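You operate a simulated robot arm through the tools that you are given. There is no shell and no other tool. Be economical: measure what you need, move in short steps, check, and stop when the job is done.

Carry out the task below with a simulated two-armed robot. There is one attempt and no reset: what you move stays moved.

TASK
Hold the small bowl on the desk top steady with one hand and put the red pad in it with the other.

It is judged by the outcome, as a careful person would: the job done as asked, and still so three seconds after it is handed in. It fails if anything else is knocked over, pushed out of place, dropped, spilled or broken.

THE ROBOT
Two 7-joint arms with two-finger parallel grippers on one trunk, on a base that drives. Base frame: it is fixed to the floor where the robot stands at the start and does not move with it; the origin is under the middle of the robot, x ahead of it, y to its left, z up. Readings come in cm, rad, newtons and seconds.
The left shoulder is at the start at [-9.9, 11.9, 80], the right one opposite. With the tool pointing down near the work surface each hand reaches from about 16 to 58 cm from the robot's upright axis, wherever it stands, measured 20 degrees to its own side. Places, roughly: small bowl [-125, 150, 100]. Payload 3.43 kg a hand.
Tool frame (each hand has its own): the origin (TCP) lies between the finger pads and is the grasp point; the fingertips stand 3 cm ahead of it; z points along the fingers, y is the line along which they close. Largest opening 9.4 cm; finger width 2.8, thickness 1; the body of the gripper, 5 by 9.6 cm, starts 5.5 cm behind the TCP.
Orientation is that of the tool frame in the base frame, as a unit quaternion [x, y, z, w]. With the fingers straight down and closing along the base's y, the tool's x points along the base's -x, its y along +y and its z along -z.

THE INTERFACE
- The arms move only by the tool move_arm. It takes "left_targets", "right_targets" or both (then of equal length, played together; a hand with none holds still); each is text: rows parted by semicolons, each of 7 numbers parted by spaces: the shift along the tool's x, y, z in units of 40 mm (1.0 is 40 mm), then the turn, a rotation vector about the tool's x, y, z in units of 4 degrees (1.0 is 4 degrees), then the finger opening in cm, from 0 to 9.4. In form: tx ty tz ax ay az grip; .... A call has 1 to 12 rows; each row shifts and turns the commanded pose from where the row before left it, along the tool's axes as they then stand. A call with a number of a shift or a turn outside -1 to 1 is refused whole. A row lasts 0.2 s, in which the tool goes at most 5 cm and 0.15 rad; a call with a longer step from one row to the next is refused whole, and so is a gripper value outside its range. Where a pose cannot be reached the arm comes as near as it can. A force on the tool above 40 N (or 10 N above the force at the start of the call, whichever is more), or a blocked arm, ends the call early, and 0.2 s more pass. The fingers move at their own pace (about 15.3 cm/s each) and stop on an object; they squeeze with about 22 N. The grip force told is the motor's: it shows also when the fingers shut on nothing. Time passes only in rows, and 0.2 s behind the last, so rows that do not move let the fingers close. It gives the time, the measured TCP pose, the force on the tool (base axes), the opening and the grip force at its end, in the units of the frame above (readings bear some noise), with the torque about the TCP (base axes, N m) and any sound that the robot's microphone picked up, and new pictures: "views" is both (left out), scene, wrist or none (wrist: the cameras of the hands that moved).
- Cameras (640 x 400 px; columns grow to the right, rows downward): "scene" is now at [2.78, -0.81, 150]; the picture's right is [-0.12, -0.99, 0.00], its down [-0.81, 0.10, -0.57] and it looks along [0.57, -0.07, -0.82] (base axes); focal length 257 px, centre (320, 200). "left" rides on the left gripper at [7.6, -1.4, -10.2] in its tool frame; the picture's right is [0.18, 0.98, 0.00], its down [-0.75, 0.14, -0.64] and it looks along [-0.63, 0.12, 0.77] (tool axes); focal length 243 px, centre (320, 200). "right" rides on the right gripper at [7.6, 1.4, -10.2] in its tool frame; the picture's right is [-0.18, 0.98, 0.00], its down [-0.75, -0.14, -0.64] and it looks along [-0.63, -0.12, 0.77] (tool axes); focal length 243 px, centre (320, 200). There is no depth. A picture from a camera that has moved, and an enlarged one, comes with that camera's place and axes in the base frame and with its lens.
- raise_lower(by): slides the trunk up (or, below 0, down) by that many cm; the arms and the scene camera ride with it, the base frame stays. It gives what a move gives, with no picture.
- drive_base(legs): drives the robot by 1 to 6 legs, each [ahead, left, turn to the left] in cm, cm and rad, along the robot's own axes; the way and the turn of a leg run together, so that a leg with both is an arc; at most 150 cm and 3.142 rad a leg. The arms and the cameras ride along, it lands a little off, and it stops where it bumps. It gives what a move gives, and a new picture of the scene camera.
- pan_tilt(pan, tilt): turns the head with the scene camera to pan (to the left, within 2.496 rad either way) and tilt (down, from -0.506 to 1.204), counted from straight ahead of the robot. It gives what a move gives, and a new picture of the scene camera.
- close_up(camera, box): a new picture of the part [left, top, right, bottom] of that camera's present view, enlarged. The clock stands still meanwhile.
- sign_off(): hands the job in; it is judged then, once.

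Go step by step. Nothing tells you exact positions but the pictures and the camera data: compare them with the known pose of the tool, close in by small moves and look again before you grip or let go. The budget is 120 turns and 260 pictures, counting those below and the enlarged ones. Unless the task says otherwise, let go and move clear before handing in, and close with one line.

The tools are called after "Request:" as a command line: name --argument value ..., lists and objects as JSON in quotes. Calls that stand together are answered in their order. move_arm: Moves the arms, as the interface text tells. Its arguments: {"type":"object","properties":{"left_targets":{"type":"string"},"right_targets":{"type":"string"},"views":{"type":"string","enum":["both","scene","wrist","none"]}},"required":[]} The other tools are called the same way: raise_lower (by) slides the trunk up or down; drive_base (legs) drives the base; pan_tilt (pan, tilt) turns the head that bears the scene camera; close_up (camera, box) takes an enlarged picture of a part of a camera's view; sign_off () hands the job in.

At the start:

```text
time: 0.0
left_position: [33.94, 13.05, 98.49]
left_tool_rot: [0.0, 1.0, 0.0, 0.0]
left_force: [0.0, 0.1, -0.2]
left_torque: [-0.02, -0.03, 0.0]
left_finger_gap: 9.42
left_gripper_force: 0.0
right_position: [33.65, -14.14, 93.01]
right_tool_rot: [0.0, 1.0, 0.0, 0.0]
right_force: [0.2, -0.6, -0.3]
right_torque: [0.02, -0.04, 0.01]
right_finger_gap: 9.39
right_gripper_force: 0.1
trunk travel left (down, up): [-22.5, 11.0]
robot x, y, heading: [-0.25, -0.09, 0.001]
head pan, tilt: [-0.126, 0.962]
```

scene: 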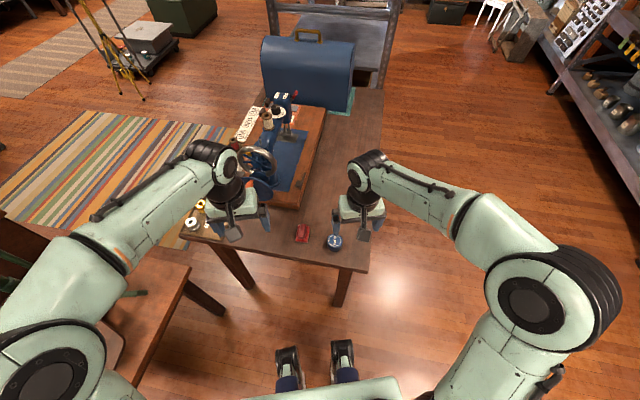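
right: 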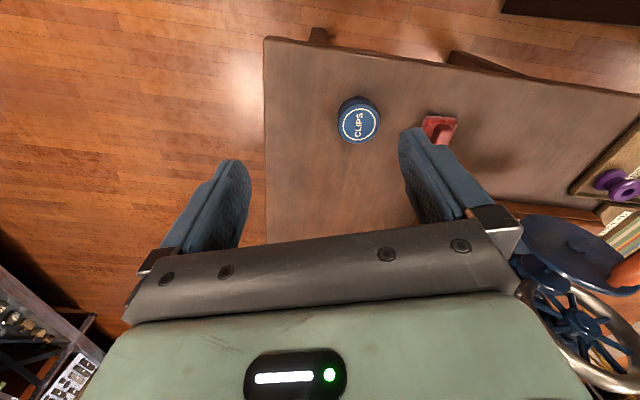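
left: 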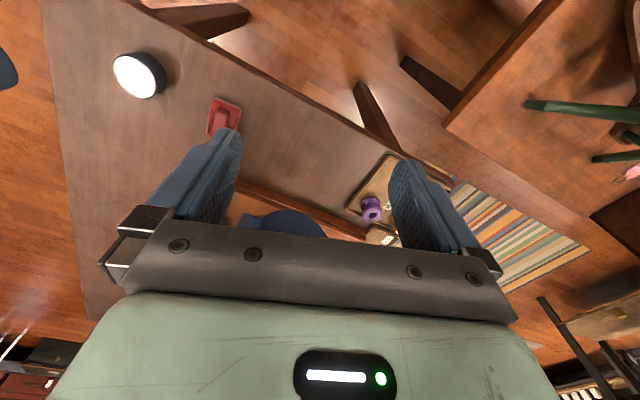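

I see a sewing table ahead with a red object and a round "CLIPS" item on it, while the bowl is listed behind me to the left. I'll look more closely at both.

Request:
close_up --camera "scene" --box '[270, 200, 370, 262]'

Request:
pan_tilt --pan 2.25 --tilt 0.4

```text
6.40 times, centred on (320, 231) of scene
camera zoom: at [2.78, -0.81, 150.0], right [-0.12, -0.99, 0.0], down [-0.81, 0.1, -0.57], along [0.57, -0.07, -0.82], focal length 1647 px, centre (320, 2)
```

zoom: 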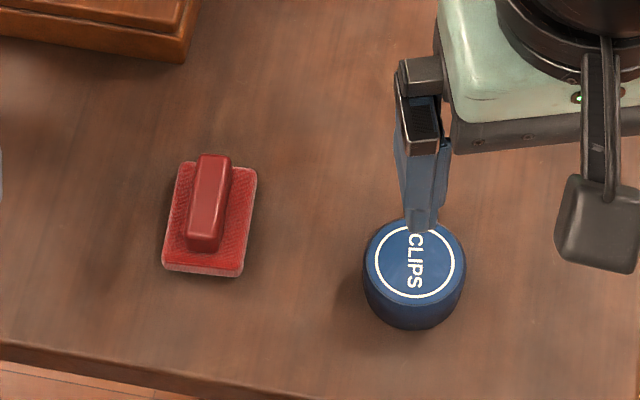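

```text
time: 2.2
left_position: [33.95, 12.92, 98.49]
left_tool_rot: [0.0, 1.0, 0.0, 0.0]
left_force: [0.0, -0.5, -0.3]
left_torque: [-0.03, 0.0, -0.02]
left_finger_gap: 9.4
left_gripper_force: 0.0
right_position: [33.62, -13.99, 93.1]
right_tool_rot: [0.0, 1.0, 0.0, 0.001]
right_force: [-0.4, 0.1, -0.1]
right_torque: [0.0, 0.0, 0.01]
right_finger_gap: 9.39
right_gripper_force: 0.0
trunk travel left (down, up): [-22.5, 11.0]
robot x, y, heading: [0.05, -0.12, 0.003]
head pan, tilt: [2.25, 0.4]
camera scene: at [-10.18, 7.3, 154.75], right [0.78, 0.63, 0.0], down [0.24, -0.3, -0.92], along [-0.58, 0.72, -0.39], focal length 257 px, centre (320, 200)
```

scene: 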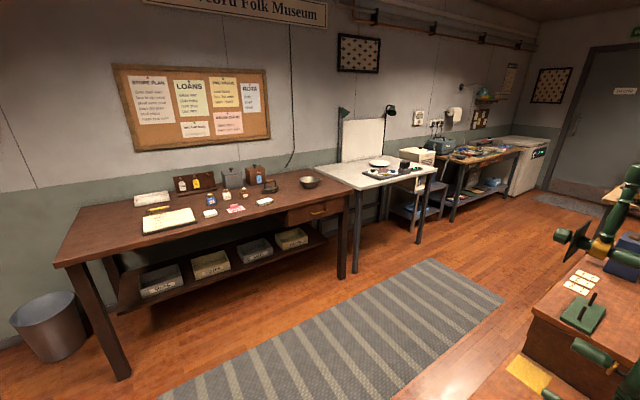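

Request:
close_up --camera "scene" --box '[130, 155, 370, 305]'

Request:
close_up --camera "scene" --box '[190, 160, 330, 248]'

```text
2.67 times, centred on (250, 230) of scene
camera zoom: at [-10.18, 7.3, 154.75], right [0.78, 0.63, 0.0], down [0.24, -0.3, -0.92], along [-0.58, 0.72, -0.39], focal length 686 px, centre (507, 120)
```

zoom: 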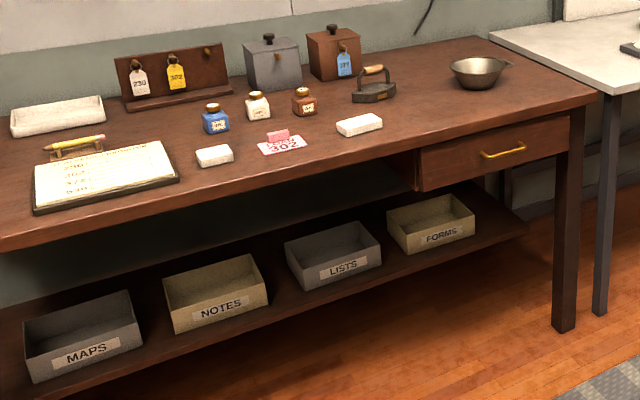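

```text
4.55 times, centred on (260, 204) of scene
camera zoom: at [-10.18, 7.3, 154.75], right [0.78, 0.63, 0.0], down [0.24, -0.3, -0.92], along [-0.58, 0.72, -0.39], focal length 1170 px, centre (593, 182)
```

zoom: 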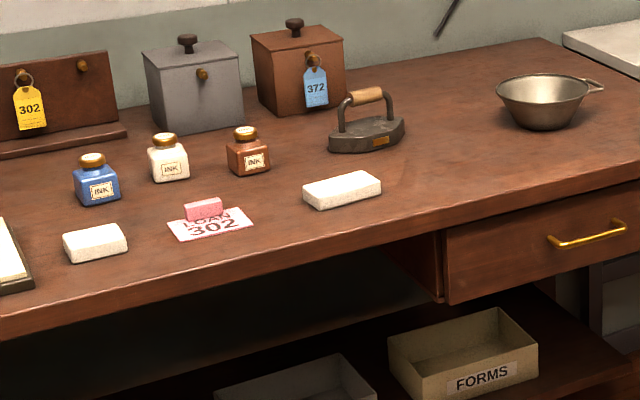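

The bowl is on that far desk. I'll check the other surfaces for rival red pads before settling on the one near me.

Request:
close_up --camera "scene" --box '[330, 100, 550, 238]'

Request:
pan_tilt --pan 1.2 --tilt 0.5

Request:
pan_tilt --pan 0.1 --tilt 0.5

Request:
pan_tilt --pan -1.4 --tilt 0.5

```text
2.90 times, centred on (440, 169) of scene
camera zoom: at [-10.18, 7.3, 154.75], right [0.78, 0.63, 0.0], down [0.24, -0.3, -0.92], along [-0.58, 0.72, -0.39], focal length 746 px, centre (-28, 290)
```

zoom: 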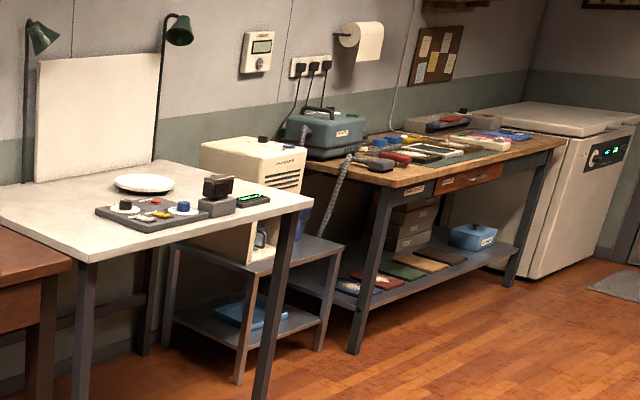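

```text
time: 3.5
left_position: [33.96, 13.1, 98.49]
left_tool_rot: [0.0, 1.0, 0.0, 0.0]
left_force: [-0.4, -0.3, 0.5]
left_torque: [0.03, -0.01, -0.01]
left_finger_gap: 9.4
left_gripper_force: 0.1
right_position: [33.54, -13.97, 93.05]
right_tool_rot: [-0.001, 1.0, 0.0, 0.001]
right_force: [-0.2, 0.1, 0.4]
right_torque: [0.0, -0.04, 0.01]
right_finger_gap: 9.41
right_gripper_force: 0.2
trunk travel left (down, up): [-22.5, 11.0]
robot x, y, heading: [-0.04, 0.06, 0.002]
head pan, tilt: [1.201, 0.499]
camera scene: at [-1.09, 8.58, 153.84], right [0.93, -0.36, 0.0], down [-0.17, -0.45, -0.88], along [0.32, 0.82, -0.48], focal length 257 px, centre (320, 200)
```

scene: 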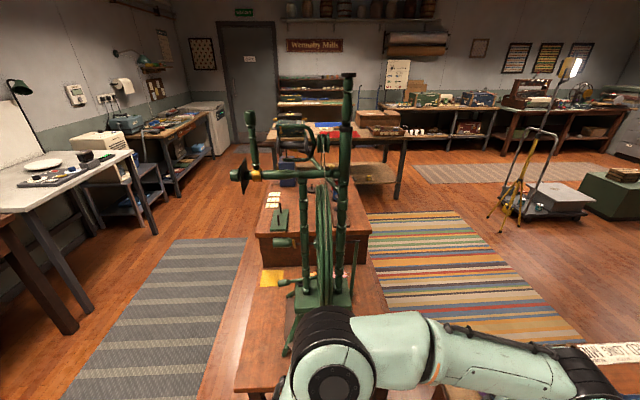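

```text
time: 4.8
left_position: [33.92, 12.99, 98.36]
left_tool_rot: [0.0, 1.0, 0.0, 0.0]
left_force: [-0.9, 0.6, 0.7]
left_torque: [0.0, 0.02, 0.0]
left_finger_gap: 9.39
left_gripper_force: 0.1
right_position: [33.58, -13.94, 93.1]
right_tool_rot: [0.0, 1.0, 0.001, 0.0]
right_force: [-0.1, 0.3, 0.5]
right_torque: [0.02, 0.0, 0.02]
right_finger_gap: 9.41
right_gripper_force: 0.1
trunk travel left (down, up): [-22.5, 11.0]
robot x, y, heading: [0.05, -0.2, 0.001]
head pan, tilt: [0.099, 0.499]
camera scene: at [4.69, 1.0, 153.83], right [0.1, -0.99, 0.0], down [-0.48, -0.05, -0.88], along [0.87, 0.09, -0.48], focal length 257 px, centre (320, 200)
```

scene: 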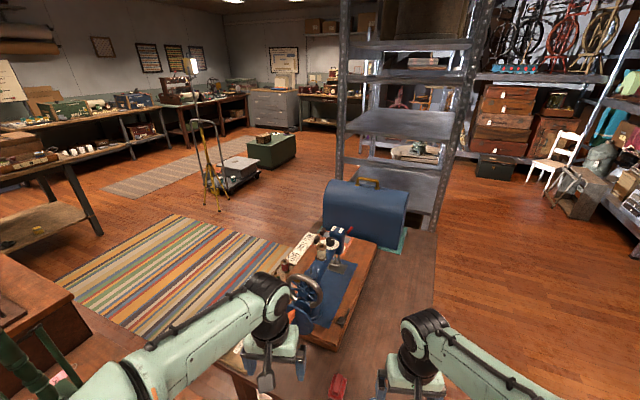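

```text
time: 6.4
left_position: [33.92, 13.03, 98.48]
left_tool_rot: [-0.001, 1.0, 0.001, 0.001]
left_force: [0.4, -0.7, -0.1]
left_torque: [0.01, 0.04, -0.01]
left_finger_gap: 9.41
left_gripper_force: 0.1
right_position: [33.47, -14.04, 93.11]
right_tool_rot: [0.0, 1.0, 0.0, 0.0]
right_force: [-0.5, -0.4, 0.0]
right_torque: [-0.02, 0.01, 0.0]
right_finger_gap: 9.41
right_gripper_force: 0.1
trunk travel left (down, up): [-22.5, 11.0]
robot x, y, heading: [0.02, -0.16, -0.003]
head pan, tilt: [-1.4, 0.499]
camera scene: at [-2.81, -8.87, 153.83], right [-0.99, -0.17, 0.0], down [-0.08, 0.47, -0.88], along [0.15, -0.87, -0.48], focal length 257 px, centre (320, 200)
```

scene: 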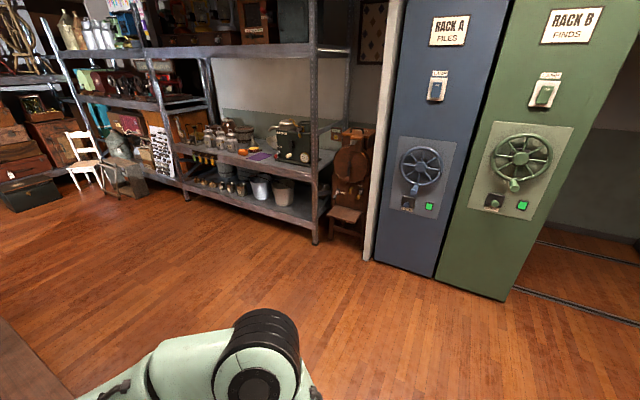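

The red pad with a raised grip on the table beside me is the only red pad, at about [42.7, 0, 72.5]. I'll move the right hand above it while the left hand shifts aside, and aim the head there.

Request:
move_arm --right_targets "-0.3 0.3 0 0 0 0 9.4; -0.4 0.6 0.3 0 0 0 9.4; -0.4 0.65 0.5 0 0 0 9.4; -0.4 0.65 0.6 0 0 0 9.4; -0.4 0.65 0.6 0 0 0 9.4; -0.3 0.65 0.6 0 0 0 9.4" --left_targets "0 0.5 -0.2 0 0 0 9.4; 0 0.5 -0.2 0 0 0 9.4; 0 0.5 -0.2 0 0 0 9.4; 0 0 0 0 0 0 9.4; 0 0 0 0 0 0 9.4; 0 0 0 0 0 0 9.4" --views "wrist"

Request:
pan_tilt --pan -0.1 --tilt 0.96

Request:
close_up --camera "right" --box '[220, 60, 420, 185]'

```text
time: 7.8
left_position: [34.06, 18.96, 100.88]
left_tool_rot: [0.0, 1.0, 0.0, 0.0]
left_force: [0.4, 0.6, -0.7]
left_torque: [-0.02, 0.01, -0.02]
left_finger_gap: 9.39
left_gripper_force: 0.1
right_position: [42.42, 0.01, 82.46]
right_tool_rot: [0.0, 1.0, -0.001, 0.0]
right_force: [0.2, -0.3, 0.9]
right_torque: [0.0, 0.0, -0.03]
right_finger_gap: 9.37
right_gripper_force: 0.0
trunk travel left (down, up): [-22.5, 11.0]
robot x, y, heading: [-0.27, 0.02, -0.004]
head pan, tilt: [-1.4, 0.499]
camera right: at [34.76, 1.49, 92.74], right [0.18, 0.98, 0.0], down [0.75, -0.14, 0.64], along [0.63, -0.12, -0.77], focal length 243 px, centre (320, 200)
camera left: at [26.39, 17.72, 111.26], right [-0.18, 0.98, 0.0], down [0.75, 0.14, 0.64], along [0.63, 0.12, -0.77], focal length 243 px, centre (320, 200)
```

right: 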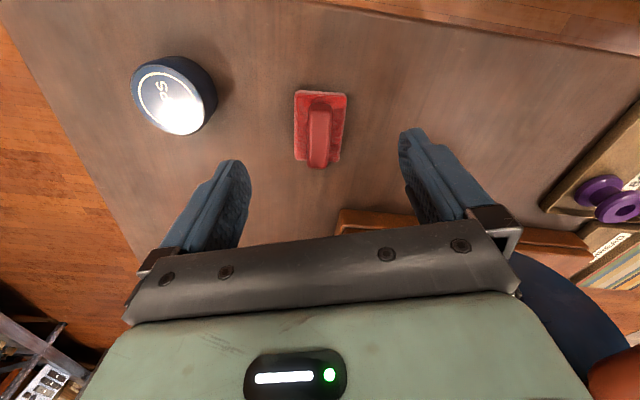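
left: 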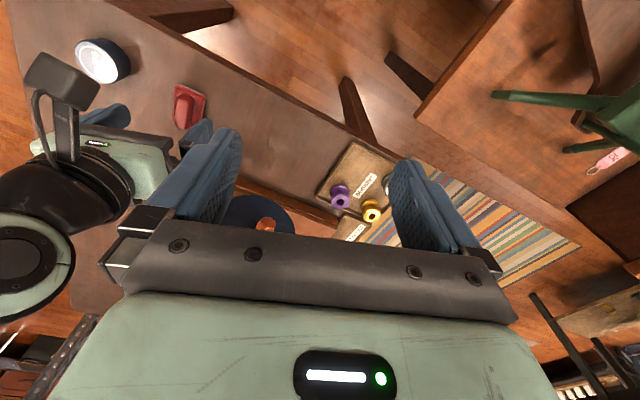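

```text
time: 9.3
left_position: [33.85, 19.07, 100.95]
left_tool_rot: [0.0, 1.0, 0.0, 0.001]
left_force: [0.0, 0.0, -0.1]
left_torque: [-0.01, 0.03, -0.03]
left_finger_gap: 9.4
left_gripper_force: 0.1
right_position: [42.26, -0.08, 82.64]
right_tool_rot: [0.0, 1.0, 0.0, 0.0]
right_force: [-0.9, 0.0, 1.5]
right_torque: [0.01, -0.01, 0.01]
right_finger_gap: 9.41
right_gripper_force: 0.1
trunk travel left (down, up): [-22.5, 11.0]
robot x, y, heading: [0.03, -0.17, 0.001]
head pan, tilt: [-0.099, 0.96]
camera scene: at [2.81, -0.63, 150.01], right [-0.1, -0.99, 0.0], down [-0.81, 0.08, -0.57], along [0.57, -0.06, -0.82], focal length 257 px, centre (320, 200)
```

scene: 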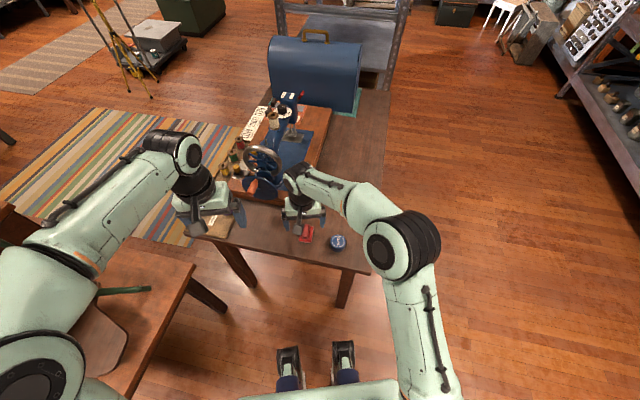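

```text
3.20 times, centred on (320, 122) of right
camera zoom: at [34.71, 1.38, 92.79], right [0.18, 0.98, 0.0], down [0.75, -0.14, 0.64], along [0.63, -0.12, -0.77], focal length 776 px, centre (320, 448)
```

zoom: 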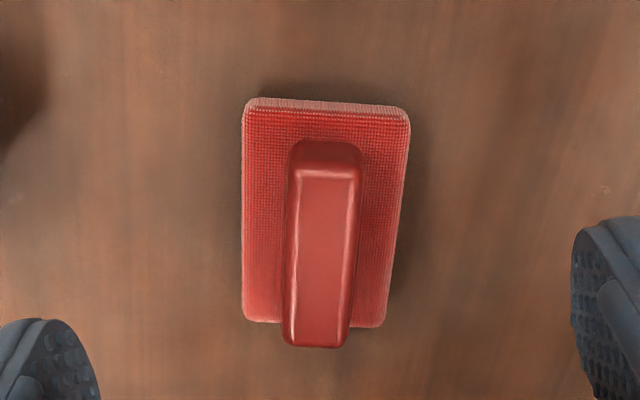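

The pad is about 6 x 4.3 cm with a 1.75 cm wide grip, centred near [43.4, -0.3] and turned about -14°. I'll align over it and come down partway.

Request:
move_arm --right_targets "-0.275 -0.055 0 0 0 0 9.4; 0 0 0.2 0 0 1 9.4; 0 0 0.2 0 0 1 9.4; 0 0 0.2 0 0 1 7; 0 0 0.2 0 0 0.5 5; 0 0 0.3 0 0 0 4.5; 0 0 0 0 0 0 4.5" --views "wrist"

Request:
close_up --camera "right" --box '[220, 60, 420, 185]'

Request:
close_up --camera "scene" --box '[260, 180, 360, 242]'

```text
time: 10.9
left_position: [33.97, 19.01, 100.91]
left_tool_rot: [0.0, 1.0, 0.0, -0.001]
left_force: [0.3, 0.1, 0.3]
left_torque: [-0.03, -0.04, 0.01]
left_finger_gap: 9.4
left_gripper_force: 0.1
right_position: [43.3, -0.26, 78.23]
right_tool_rot: [0.121, 0.993, 0.0, 0.0]
right_force: [-0.6, 0.6, 0.0]
right_torque: [-0.01, 0.01, -0.01]
right_finger_gap: 4.52
right_gripper_force: 0.1
trunk travel left (down, up): [-22.5, 11.0]
robot x, y, heading: [-0.11, -0.02, -0.002]
head pan, tilt: [-0.099, 0.96]
camera right: at [36.42, 2.91, 88.42], right [0.42, 0.91, 0.0], down [0.7, -0.32, 0.64], along [0.58, -0.27, -0.77], focal length 243 px, centre (320, 200)
```

right: 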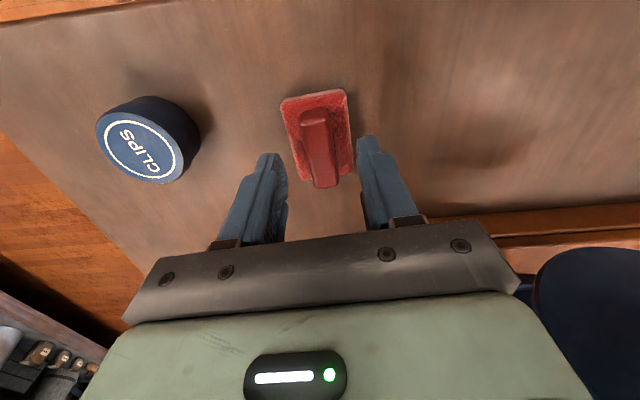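

```text
3.20 times, centred on (320, 122) of right
camera zoom: at [36.42, 2.91, 88.42], right [0.42, 0.91, 0.0], down [0.7, -0.32, 0.64], along [0.58, -0.27, -0.77], focal length 776 px, centre (320, 448)
```

zoom: 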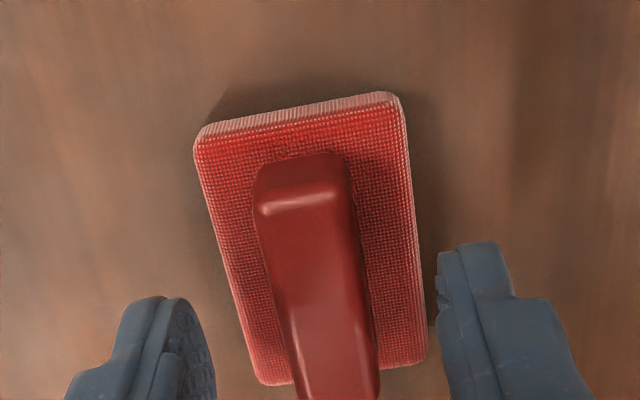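

```text
6.40 times, centred on (310, 211) of scene
camera zoom: at [2.8, -0.63, 150.01], right [-0.1, -1.0, 0.0], down [-0.82, 0.08, -0.57], along [0.57, -0.06, -0.82], focal length 1647 px, centre (384, 130)
```

zoom: 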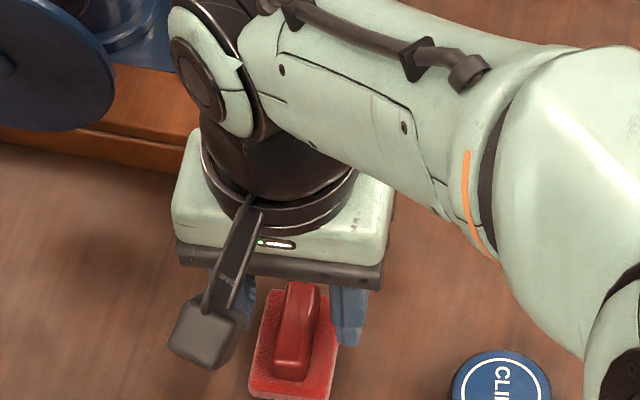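

Two views agree: the grip's top is at z≈75, the base top at ≈72.3, and its centre near [43.3, -0.3]. I'll descend to TCP z≈75.8 and close.

Request:
move_arm --right_targets "0 0 0.3 0 0 0 4.5; 0 0 0.31 0 0 0 4.5; 0 0 0 0 0 0 4.5; 0 0 0 0 0 0 0; 0 0 0 0 0 0 0; 0 0 0 0 0 0 0" --views "wrist"

```text
time: 12.3
left_position: [33.98, 18.93, 100.99]
left_tool_rot: [0.001, 1.0, 0.0, 0.0]
left_force: [0.2, -0.4, 0.7]
left_torque: [-0.03, -0.01, -0.03]
left_finger_gap: 9.39
left_gripper_force: 0.1
right_position: [43.52, -0.32, 75.85]
right_tool_rot: [0.122, 0.993, 0.0, 0.0]
right_force: [-0.1, 0.5, 0.1]
right_torque: [0.0, 0.01, 0.0]
right_finger_gap: 4.08
right_gripper_force: 21.5
trunk travel left (down, up): [-22.5, 11.0]
robot x, y, heading: [-0.29, -0.05, -0.0]
head pan, tilt: [-0.099, 0.96]
camera right: at [36.53, 2.87, 86.07], right [0.42, 0.91, 0.0], down [0.7, -0.32, 0.64], along [0.58, -0.27, -0.77], focal length 243 px, centre (320, 200)
```

right: 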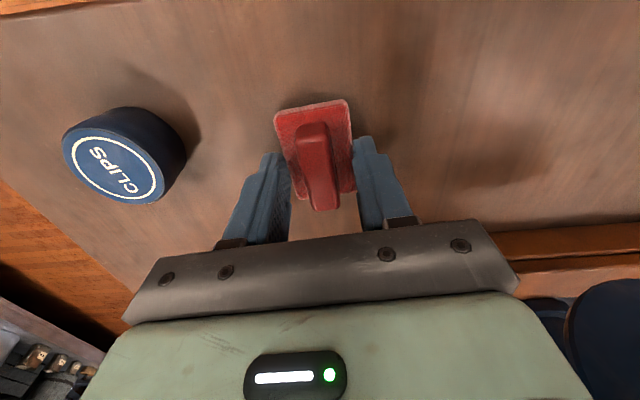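

The fingers stopped at 4.08 cm, so they caught the base edges, not the grip. I'll open, rise about 1 cm and close on the grip.

Request:
move_arm --right_targets "0 0 0 0 0 0 4.6; 0 0 0 0 0 0 4.6; 0 0 -0.22 0 0 0.2 4.6; 0 0 0 0 0 0 4.6; 0 0 0 0 0 0 0; 0 0 0 0 0 0 0; 0 0 0 0 0 0 0" --views "wrist"

Request:
close_up --camera "right" --box '[220, 80, 420, 205]'

```text
time: 13.9
left_position: [34.05, 19.03, 100.86]
left_tool_rot: [0.0, 1.0, 0.0, -0.001]
left_force: [-0.5, 0.0, 0.5]
left_torque: [0.02, 0.03, -0.02]
left_finger_gap: 9.38
left_gripper_force: 0.0
right_position: [43.5, -0.27, 76.81]
right_tool_rot: [0.13, 0.992, 0.0, 0.0]
right_force: [0.1, -0.4, 0.4]
right_torque: [-0.01, 0.01, -0.04]
right_finger_gap: 1.7
right_gripper_force: 22.0
trunk travel left (down, up): [-22.5, 11.0]
robot x, y, heading: [0.18, -0.07, -0.001]
head pan, tilt: [-0.099, 0.96]
camera right: at [36.54, 2.99, 86.99], right [0.43, 0.9, 0.0], down [0.69, -0.33, 0.64], along [0.58, -0.28, -0.77], focal length 243 px, centre (320, 200)
```

right: 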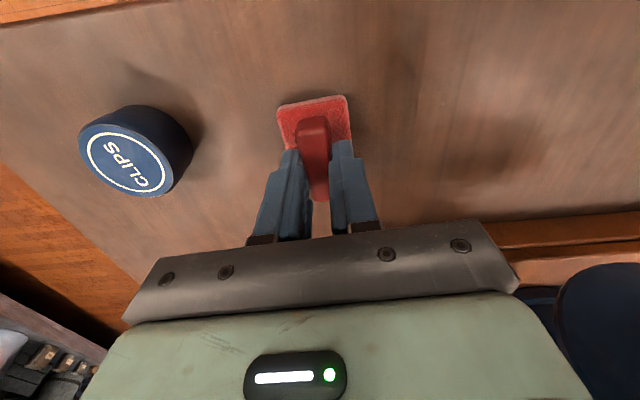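

```text
3.20 times, centred on (320, 142) of right
camera zoom: at [36.54, 2.99, 86.99], right [0.43, 0.9, 0.0], down [0.69, -0.33, 0.64], along [0.58, -0.28, -0.77], focal length 776 px, centre (320, 384)
```

zoom: 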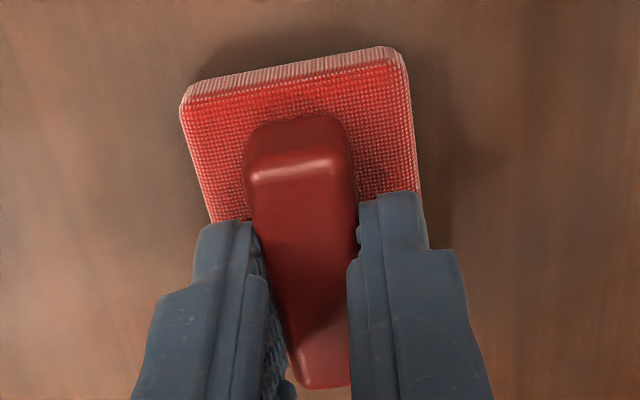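

The grip is held at 1.7 cm. I'll lift and tuck the right hand back.

Request:
move_arm --right_targets "0 0 -0.3 0 0 0 0; 0 0 -0.6 0 0 0 0; 0 0 -0.9 0 0 0 0; 0 0 -0.9 0 0 0 0; 0 0 -0.9 0 0 0 0; 0 0 -0.9 0 0 0 0; 0.5 -0.8 -0.5 0 0 0 0; 0.55 -0.9 0 0 0 0 0; 0.55 -0.9 0 0 0 0 0; 0.5 -0.9 0 0 0 0 0; 0 0 0 0 0 0 0" --views "both"

Request:
pan_tilt --pan 2.25 --tilt 0.7

```text
time: 16.3
left_position: [34.01, 19.03, 101.03]
left_tool_rot: [0.0, 1.0, -0.001, 0.0]
left_force: [0.5, 0.5, 0.0]
left_torque: [0.02, -0.01, 0.0]
left_finger_gap: 9.38
left_gripper_force: 0.1
right_position: [31.9, -11.58, 96.54]
right_tool_rot: [0.128, 0.992, 0.0, 0.001]
right_force: [0.6, 0.1, -0.1]
right_torque: [-0.01, -0.01, 0.0]
right_finger_gap: 0.0
right_gripper_force: 22.2
trunk travel left (down, up): [-22.5, 11.0]
robot x, y, heading: [-0.15, -0.03, 0.005]
head pan, tilt: [-0.099, 0.96]
camera scene: at [2.86, -0.58, 150.01], right [-0.1, -1.0, 0.0], down [-0.82, 0.08, -0.57], along [0.57, -0.06, -0.82], focal length 257 px, centre (320, 200)
camera right: at [24.93, -8.35, 106.78], right [0.43, 0.9, 0.0], down [0.69, -0.33, 0.64], along [0.58, -0.28, -0.77], focal length 243 px, centre (320, 200)
```

scene: 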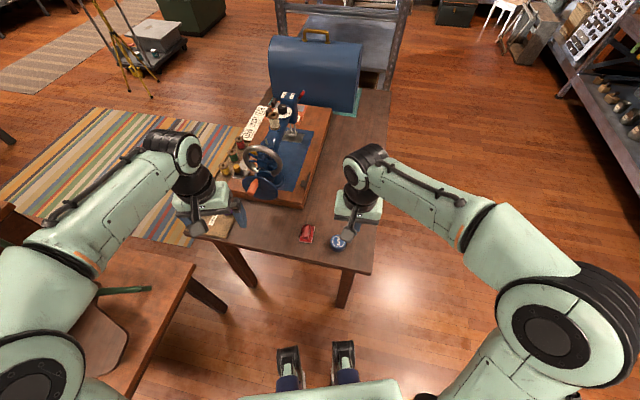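
right: 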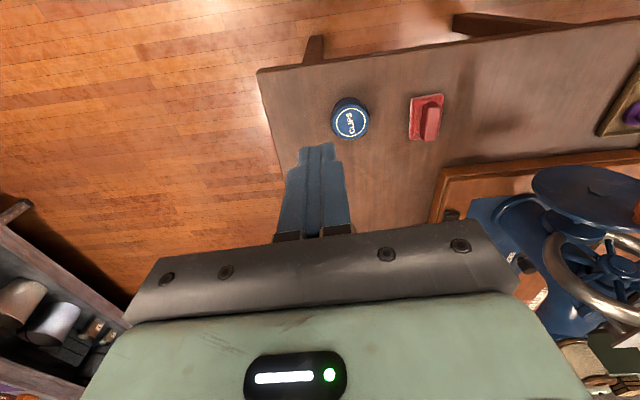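

```text
time: 18.4
left_position: [33.99, 19.02, 100.97]
left_tool_rot: [0.0, 1.0, 0.0, 0.001]
left_force: [-0.5, -1.3, -0.2]
left_torque: [-0.01, -0.01, 0.0]
left_finger_gap: 9.41
left_gripper_force: 0.1
right_position: [31.85, -11.77, 96.61]
right_tool_rot: [0.129, 0.992, 0.0, 0.0]
right_force: [0.2, 0.2, -0.2]
right_torque: [-0.01, 0.0, -0.03]
right_finger_gap: 0.01
right_gripper_force: 22.2
trunk travel left (down, up): [-22.5, 11.0]
robot x, y, heading: [0.16, 0.24, -0.001]
head pan, tilt: [2.25, 0.7]
camera scene: at [-9.7, 6.7, 152.06], right [0.78, 0.63, 0.0], down [0.4, -0.5, -0.76], along [-0.48, 0.6, -0.64], focal length 257 px, centre (320, 200)
```

scene: 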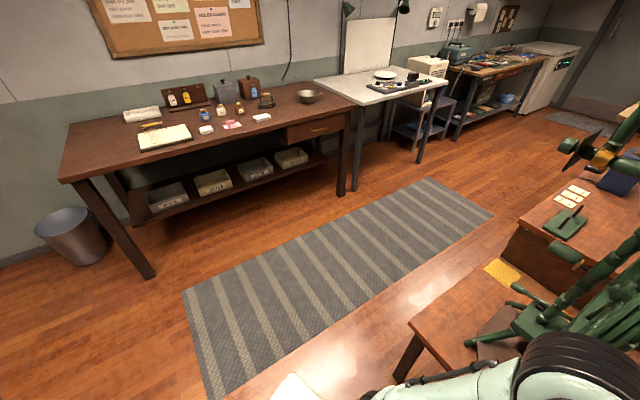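

The pad slipped out during the lift and stayed on the table, nearly in place. I'll return above it and look again before gripping lower on the handle.

Request:
move_arm --right_targets "0 0 0 0 0 0 4.6; -0.55 0.9 0 0 0 0 4.6; -0.55 0.9 0 0 0 0 4.6; -0.55 0.9 0 0 0 0 4.6; -0.45 0.8 0.5 0 0 0 4.6; 0 0 0.9 0 0 0 4.6; 0 0 0.9 0 0 0 4.6; 0 0 0.9 0 0 0 4.6; 0 0 0.9 0 0 0 4.6; 0 0 0.2 0 0 0 4.6; 0 0 0 0 0 0 4.6" --views "wrist"

Request:
close_up --camera "right" --box '[220, 60, 420, 185]'

```text
time: 20.9
left_position: [33.97, 19.05, 100.89]
left_tool_rot: [0.0, 1.0, 0.0, 0.0]
left_force: [-0.2, -0.2, 0.1]
left_torque: [-0.01, -0.02, 0.0]
left_finger_gap: 9.41
left_gripper_force: 0.0
right_position: [43.34, -0.19, 79.57]
right_tool_rot: [0.128, 0.992, -0.001, 0.0]
right_force: [-0.2, -0.4, -0.8]
right_torque: [-0.03, 0.02, -0.01]
right_finger_gap: 4.57
right_gripper_force: 0.1
trunk travel left (down, up): [-22.5, 11.0]
robot x, y, heading: [0.13, -0.1, 0.0]
head pan, tilt: [2.25, 0.7]
camera right: at [36.43, 3.04, 89.68], right [0.43, 0.9, 0.0], down [0.69, -0.33, 0.64], along [0.58, -0.28, -0.77], focal length 243 px, centre (320, 200)
```

right: 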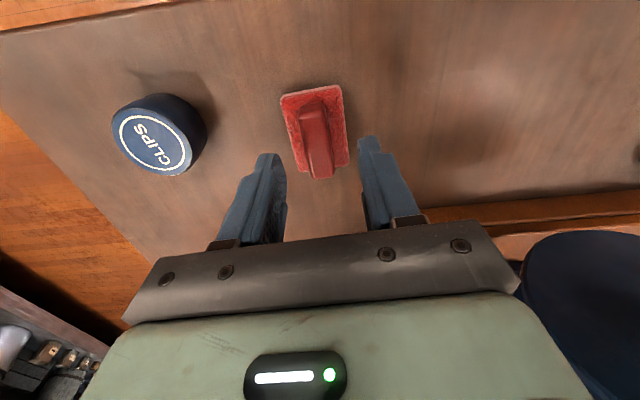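

```text
3.20 times, centred on (320, 122) of right
camera zoom: at [36.43, 3.04, 89.68], right [0.43, 0.9, 0.0], down [0.69, -0.33, 0.64], along [0.58, -0.28, -0.77], focal length 776 px, centre (320, 448)
```

zoom: 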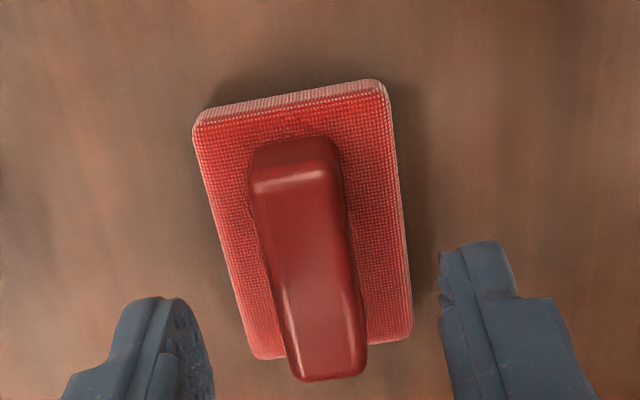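

The pad barely moved (centre ≈[43.4, -0.5], still about -15°). I'll grip lower at z≈76.2 and lift just 2 cm to test.

Request:
move_arm --right_targets "0.01 -0.07 0.4 0 0 0.25 4.6; 0 0 0.43 0 0 0 4.6; 0 0 0 0 0 0 4.6; 0 0 0 0 0 0 0; 0 0 0 0 0 0 0; 0 0 0 0 0 0 0" --views "wrist"

```text
time: 22.2
left_position: [33.95, 19.11, 100.98]
left_tool_rot: [0.0, 1.0, -0.001, 0.0]
left_force: [0.2, 0.4, 0.1]
left_torque: [0.0, 0.03, -0.01]
left_finger_gap: 9.37
left_gripper_force: 0.3
right_position: [43.28, -0.4, 76.17]
right_tool_rot: [0.138, 0.99, 0.001, 0.0]
right_force: [-0.7, -0.5, 0.1]
right_torque: [-0.01, -0.02, 0.03]
right_finger_gap: 4.11
right_gripper_force: 22.0
trunk travel left (down, up): [-22.5, 11.0]
robot x, y, heading: [-0.31, 0.12, 0.001]
head pan, tilt: [2.25, 0.7]
camera right: at [36.41, 2.92, 86.44], right [0.44, 0.9, 0.0], down [0.69, -0.34, 0.64], along [0.57, -0.29, -0.77], focal length 243 px, centre (320, 200)
```

right: 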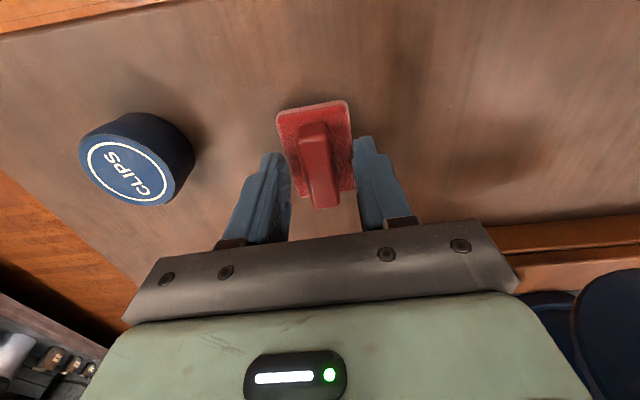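

It caught the base again, so the base top is a little above 73.2. I'll open, rise 0.35 cm and close again.

Request:
move_arm --right_targets "0 0 0 0 0 0 4.7; 0 0 0 0 0 0 4.7; 0 0 -0.09 0 0 0 4.7; 0 0 0 0 0 0 4.7; 0 0 0 0 0 0 0; 0 0 0 0 0 0 0; 0 0 0 0 0 0 0" --views "wrist"

```text
time: 23.9
left_position: [33.99, 18.96, 100.87]
left_tool_rot: [0.001, 1.0, 0.0, 0.0]
left_force: [0.3, 0.0, 1.5]
left_torque: [0.01, 0.0, -0.02]
left_finger_gap: 9.38
left_gripper_force: 0.1
right_position: [43.24, -0.46, 76.69]
right_tool_rot: [0.137, 0.991, -0.001, -0.001]
right_force: [0.7, 0.2, 0.4]
right_torque: [-0.01, 0.02, -0.01]
right_finger_gap: 1.71
right_gripper_force: 21.6
trunk travel left (down, up): [-22.5, 11.0]
robot x, y, heading: [0.32, -0.32, 0.002]
head pan, tilt: [2.25, 0.7]
camera right: at [36.41, 2.92, 86.78], right [0.44, 0.9, 0.0], down [0.69, -0.34, 0.64], along [0.58, -0.29, -0.77], focal length 243 px, centre (320, 200)
```

right: 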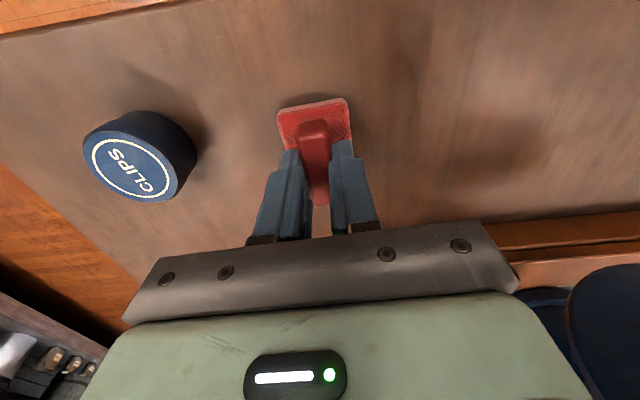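

It holds the handle at 1.71 cm. I'll lift slowly and check.

Request:
move_arm --right_targets "0 0 -0.1 0 0 0 0; 0 0 -0.1 0 0 0 0; 0 0 -0.1 0 0 0 0; 0 0 -0.1 0 0 0 0; 0 0 0 0 0 0 0" --views "wrist"

Request:
close_up --camera "right" --box '[220, 80, 420, 205]'

```text
time: 25.1
left_position: [33.96, 18.97, 100.94]
left_tool_rot: [0.0, 1.0, -0.001, 0.0]
left_force: [-0.2, 0.2, 0.7]
left_torque: [0.02, -0.01, -0.01]
left_finger_gap: 9.41
left_gripper_force: 0.0
right_position: [43.38, -0.43, 78.17]
right_tool_rot: [0.137, 0.991, -0.001, 0.0]
right_force: [-0.1, -0.1, 0.1]
right_torque: [0.0, 0.02, 0.0]
right_finger_gap: 1.71
right_gripper_force: 21.7
trunk travel left (down, up): [-22.5, 11.0]
robot x, y, heading: [0.07, -0.09, 0.001]
head pan, tilt: [2.25, 0.7]
camera right: at [36.42, 2.93, 88.37], right [0.44, 0.9, 0.0], down [0.69, -0.34, 0.64], along [0.58, -0.29, -0.77], focal length 243 px, centre (320, 200)
```

right: 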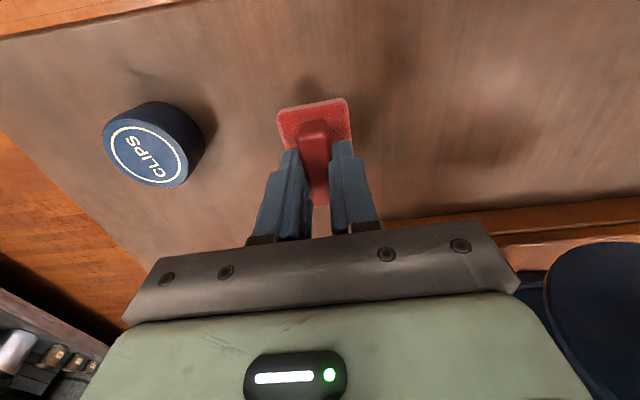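

```text
3.20 times, centred on (320, 142) of right
camera zoom: at [36.42, 2.93, 88.37], right [0.44, 0.9, 0.0], down [0.69, -0.34, 0.64], along [0.58, -0.29, -0.77], focal length 776 px, centre (320, 384)
```

zoom: 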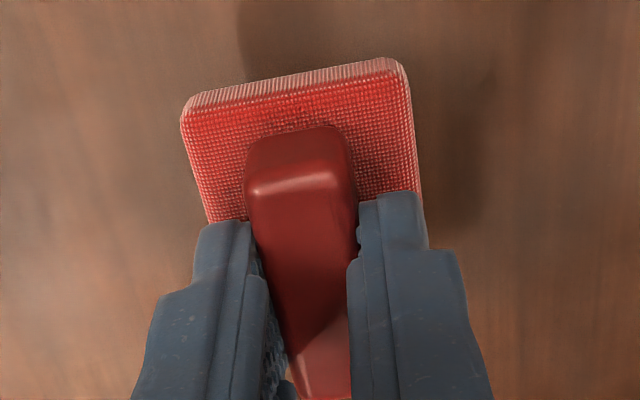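

It is lifted this time; the earlier lift was likely too brisk. I'll continue slowly and check.

Request:
move_arm --right_targets "0 0 -0.15 0 0 0 0; 0 0 -0.2 0 0 0 0; 0 0 -0.2 0 0 0 0; 0 0 -0.25 0 0 0 0; 0 0 -0.25 0 0 0 0; 0 0 -0.2 0 0 0 0; 0 0 -0.15 0 0 0 0; 0 0 -0.1 0 0 0 0; 0 0 0 0 0 0 0" --views "wrist"

Request:
close_up --camera "right" --box '[220, 80, 420, 205]'

```text
time: 27.1
left_position: [34.0, 19.14, 100.97]
left_tool_rot: [0.001, 1.0, 0.0, 0.0]
left_force: [-0.9, 0.1, 0.4]
left_torque: [0.02, 0.03, 0.07]
left_finger_gap: 9.42
left_gripper_force: 0.1
right_position: [43.32, -0.49, 84.24]
right_tool_rot: [0.137, 0.991, -0.001, 0.0]
right_force: [0.2, 0.4, -0.2]
right_torque: [0.0, -0.02, 0.0]
right_finger_gap: 1.68
right_gripper_force: 21.5
trunk travel left (down, up): [-22.5, 11.0]
robot x, y, heading: [-0.23, -0.1, 0.005]
head pan, tilt: [2.25, 0.7]
camera right: at [36.42, 2.88, 94.35], right [0.44, 0.9, 0.0], down [0.69, -0.34, 0.64], along [0.58, -0.29, -0.77], focal length 243 px, centre (320, 200)
```

right: 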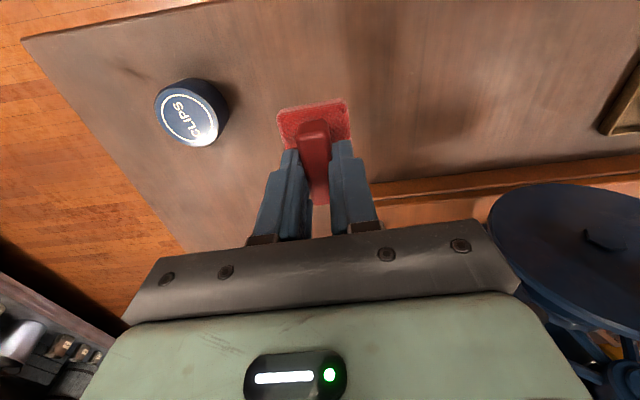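

```text
3.20 times, centred on (320, 142) of right
camera zoom: at [36.42, 2.88, 94.35], right [0.44, 0.9, 0.0], down [0.69, -0.34, 0.64], along [0.58, -0.29, -0.77], focal length 776 px, centre (320, 384)
```

zoom: 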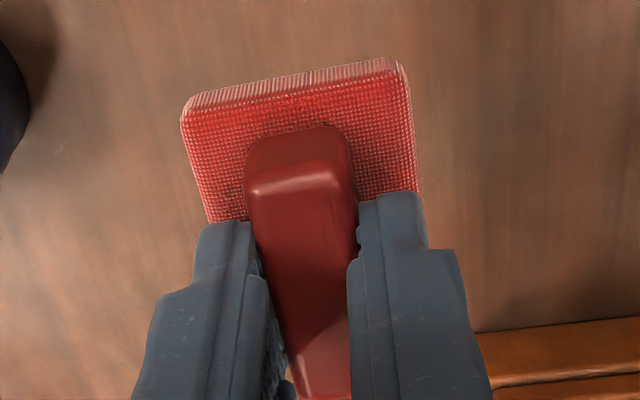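

Still firmly held with no slip. I'll continue up slowly, then tuck back.

Request:
move_arm --right_targets "0 0 -0.15 0 0 0 0; 0 0 -0.25 0 0 0 0; 0 0 -0.3 0 0 0 0; 0 0 -0.35 0 0 0 0; 0 0 -0.35 0 0 0 0; 0 0 -0.35 0 0 0 0; 0 0 -0.35 0 0 0 0; 0 0 -0.3 0 0 0 0; 0 0 -0.25 0 0 0 0; 0 0 -0.15 0 0 0 0; 0 0 -0.1 0 0 0 0; 0 0 0 0 0 0 0" --views "none"

Request:
move_arm --right_targets "0.1 -0.15 0 0 0 0 0; 0.2 -0.3 0 0 0 0 0; 0.25 -0.4 0 0 0 0 0; 0.25 -0.4 0 0 0 0 0; 0.25 -0.4 0 0 0 0 0; 0.25 -0.4 0 0 0 0 0; 0.25 -0.4 0 0 0 0 0; 0.25 -0.4 0 0 0 0 0; 0.2 -0.4 0 0 0 0 0; 0.15 -0.3 0 0 0 0 0; 0.1 -0.15 0 0 0 0 0; 0 0 0 0 0 0 0" --views "wrist"

```text
time: 29.6
left_position: [34.01, 18.97, 101.08]
left_tool_rot: [-0.001, 1.0, 0.0, -0.001]
left_force: [-0.1, -0.2, -0.3]
left_torque: [0.01, 0.0, 0.0]
left_finger_gap: 9.37
left_gripper_force: 0.0
right_position: [43.25, -0.46, 95.86]
right_tool_rot: [0.138, 0.99, 0.0, 0.0]
right_force: [0.1, -0.7, -1.3]
right_torque: [-0.02, -0.02, 0.0]
right_finger_gap: 1.71
right_gripper_force: 21.7
trunk travel left (down, up): [-22.5, 11.0]
robot x, y, heading: [0.1, 0.25, -0.001]
head pan, tilt: [2.25, 0.7]
```

```text
time: 32.2
left_position: [33.95, 19.02, 100.89]
left_tool_rot: [0.0, 1.0, 0.0, 0.0]
left_force: [0.9, 0.3, -0.3]
left_torque: [0.0, -0.02, 0.04]
left_finger_gap: 9.4
left_gripper_force: 0.0
right_position: [30.66, -12.38, 95.63]
right_tool_rot: [0.137, 0.991, 0.0, 0.001]
right_force: [0.3, 1.4, -0.4]
right_torque: [-0.01, 0.03, 0.02]
right_finger_gap: 1.7
right_gripper_force: 21.6
trunk travel left (down, up): [-22.5, 11.0]
robot x, y, heading: [-0.0, -0.18, -0.006]
head pan, tilt: [2.25, 0.7]
camera right: at [23.77, -8.97, 105.94], right [0.44, 0.9, 0.0], down [0.69, -0.34, 0.64], along [0.57, -0.29, -0.77], focal length 243 px, centre (320, 200)
```

right: 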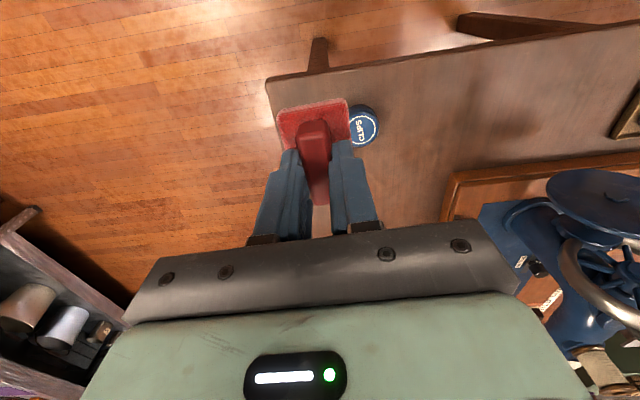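

The pad is held securely. The desk top seems to be at z≈82 with its front edge running about 17° off the y axis, and the bowl near [-142, 158]. I'll raise the trunk for clearance and look behind me before driving.

Request:
raise_lower --by 8

Request:
pan_tilt --pan 2.49 --tilt 0.75

Request:
pan_tilt --pan 1.6 --tilt 0.9

Request:
pan_tilt --pan -2.49 --tilt 0.75

```text
time: 33.4
left_position: [33.84, 18.96, 108.88]
left_tool_rot: [0.001, 1.0, 0.0, 0.0]
left_force: [0.2, 0.5, 0.2]
left_torque: [0.03, 0.0, 0.0]
left_finger_gap: 9.4
left_gripper_force: 0.0
right_position: [30.53, -12.32, 103.63]
right_tool_rot: [0.138, 0.99, 0.0, 0.0]
right_force: [-0.1, -0.6, -1.3]
right_torque: [0.0, -0.04, -0.01]
right_finger_gap: 1.7
right_gripper_force: 21.5
trunk travel left (down, up): [-30.5, 3.0]
robot x, y, heading: [-0.18, 0.34, 0.001]
head pan, tilt: [2.25, 0.7]
```

```text
time: 34.2
left_position: [33.9, 19.08, 108.84]
left_tool_rot: [0.001, 1.0, 0.001, 0.0]
left_force: [0.4, 0.8, -0.1]
left_torque: [-0.04, -0.01, -0.03]
left_finger_gap: 9.41
left_gripper_force: 0.1
right_position: [30.62, -12.27, 103.6]
right_tool_rot: [0.137, 0.991, 0.0, 0.0]
right_force: [0.7, -0.3, -0.9]
right_torque: [-0.01, 0.0, 0.0]
right_finger_gap: 1.7
right_gripper_force: 21.9
trunk travel left (down, up): [-30.5, 3.0]
robot x, y, heading: [0.08, 0.04, 0.0]
head pan, tilt: [2.491, 0.75]
camera scene: at [-11.05, 5.12, 160.14], right [0.61, 0.8, 0.0], down [0.54, -0.41, -0.73], along [-0.58, 0.44, -0.68], focal length 257 px, centre (320, 200)
```

scene: 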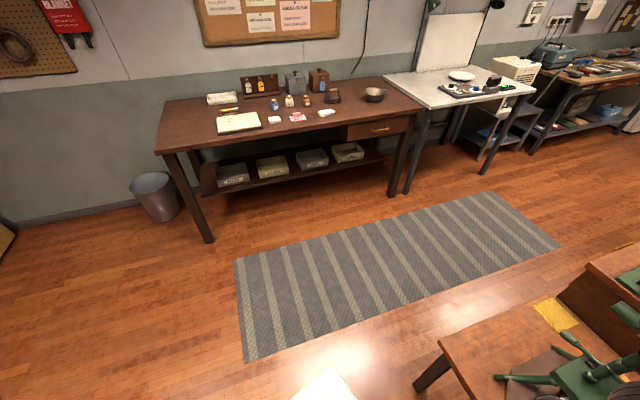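

```text
time: 35.4
left_position: [33.89, 19.0, 108.93]
left_tool_rot: [0.0, 1.0, 0.0, 0.001]
left_force: [0.8, 0.8, 0.6]
left_torque: [0.03, -0.02, 0.01]
left_finger_gap: 9.41
left_gripper_force: 0.0
right_position: [30.61, -12.2, 103.76]
right_tool_rot: [0.137, 0.991, 0.0, 0.0]
right_force: [0.4, -0.4, -0.8]
right_torque: [-0.03, 0.02, 0.02]
right_finger_gap: 1.71
right_gripper_force: 22.1
trunk travel left (down, up): [-30.5, 3.0]
robot x, y, heading: [0.2, 0.19, 0.0]
head pan, tilt: [1.6, 0.901]
camera scene: at [-4.71, 7.64, 158.94], right [1.0, 0.03, 0.0], down [0.02, -0.78, -0.62], along [-0.02, 0.62, -0.78], focal length 257 px, centre (320, 200)
```

scene: 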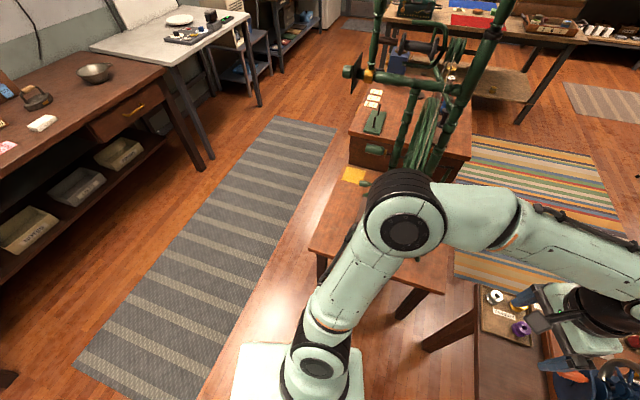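

```text
time: 38.7
left_position: [33.89, 19.1, 108.72]
left_tool_rot: [-0.001, 1.0, 0.0, 0.0]
left_force: [0.3, -0.4, 0.7]
left_torque: [0.0, 0.0, 0.0]
left_finger_gap: 9.4
left_gripper_force: 0.1
right_position: [30.55, -12.25, 103.8]
right_tool_rot: [0.138, 0.99, 0.0, 0.0]
right_force: [-0.1, -0.6, 0.0]
right_torque: [-0.01, 0.0, 0.01]
right_finger_gap: 1.72
right_gripper_force: 22.1
trunk travel left (down, up): [-30.5, 3.0]
robot x, y, heading: [0.12, 0.28, 0.002]
head pan, tilt: [-2.491, 0.75]
camera scene: at [-11.06, -4.94, 160.13], right [-0.61, 0.8, 0.0], down [0.54, 0.41, -0.73], along [-0.58, -0.44, -0.68], focal length 257 px, centre (320, 200)
```

scene: 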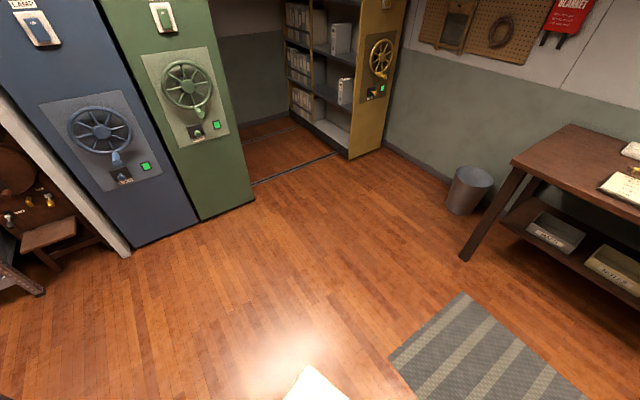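

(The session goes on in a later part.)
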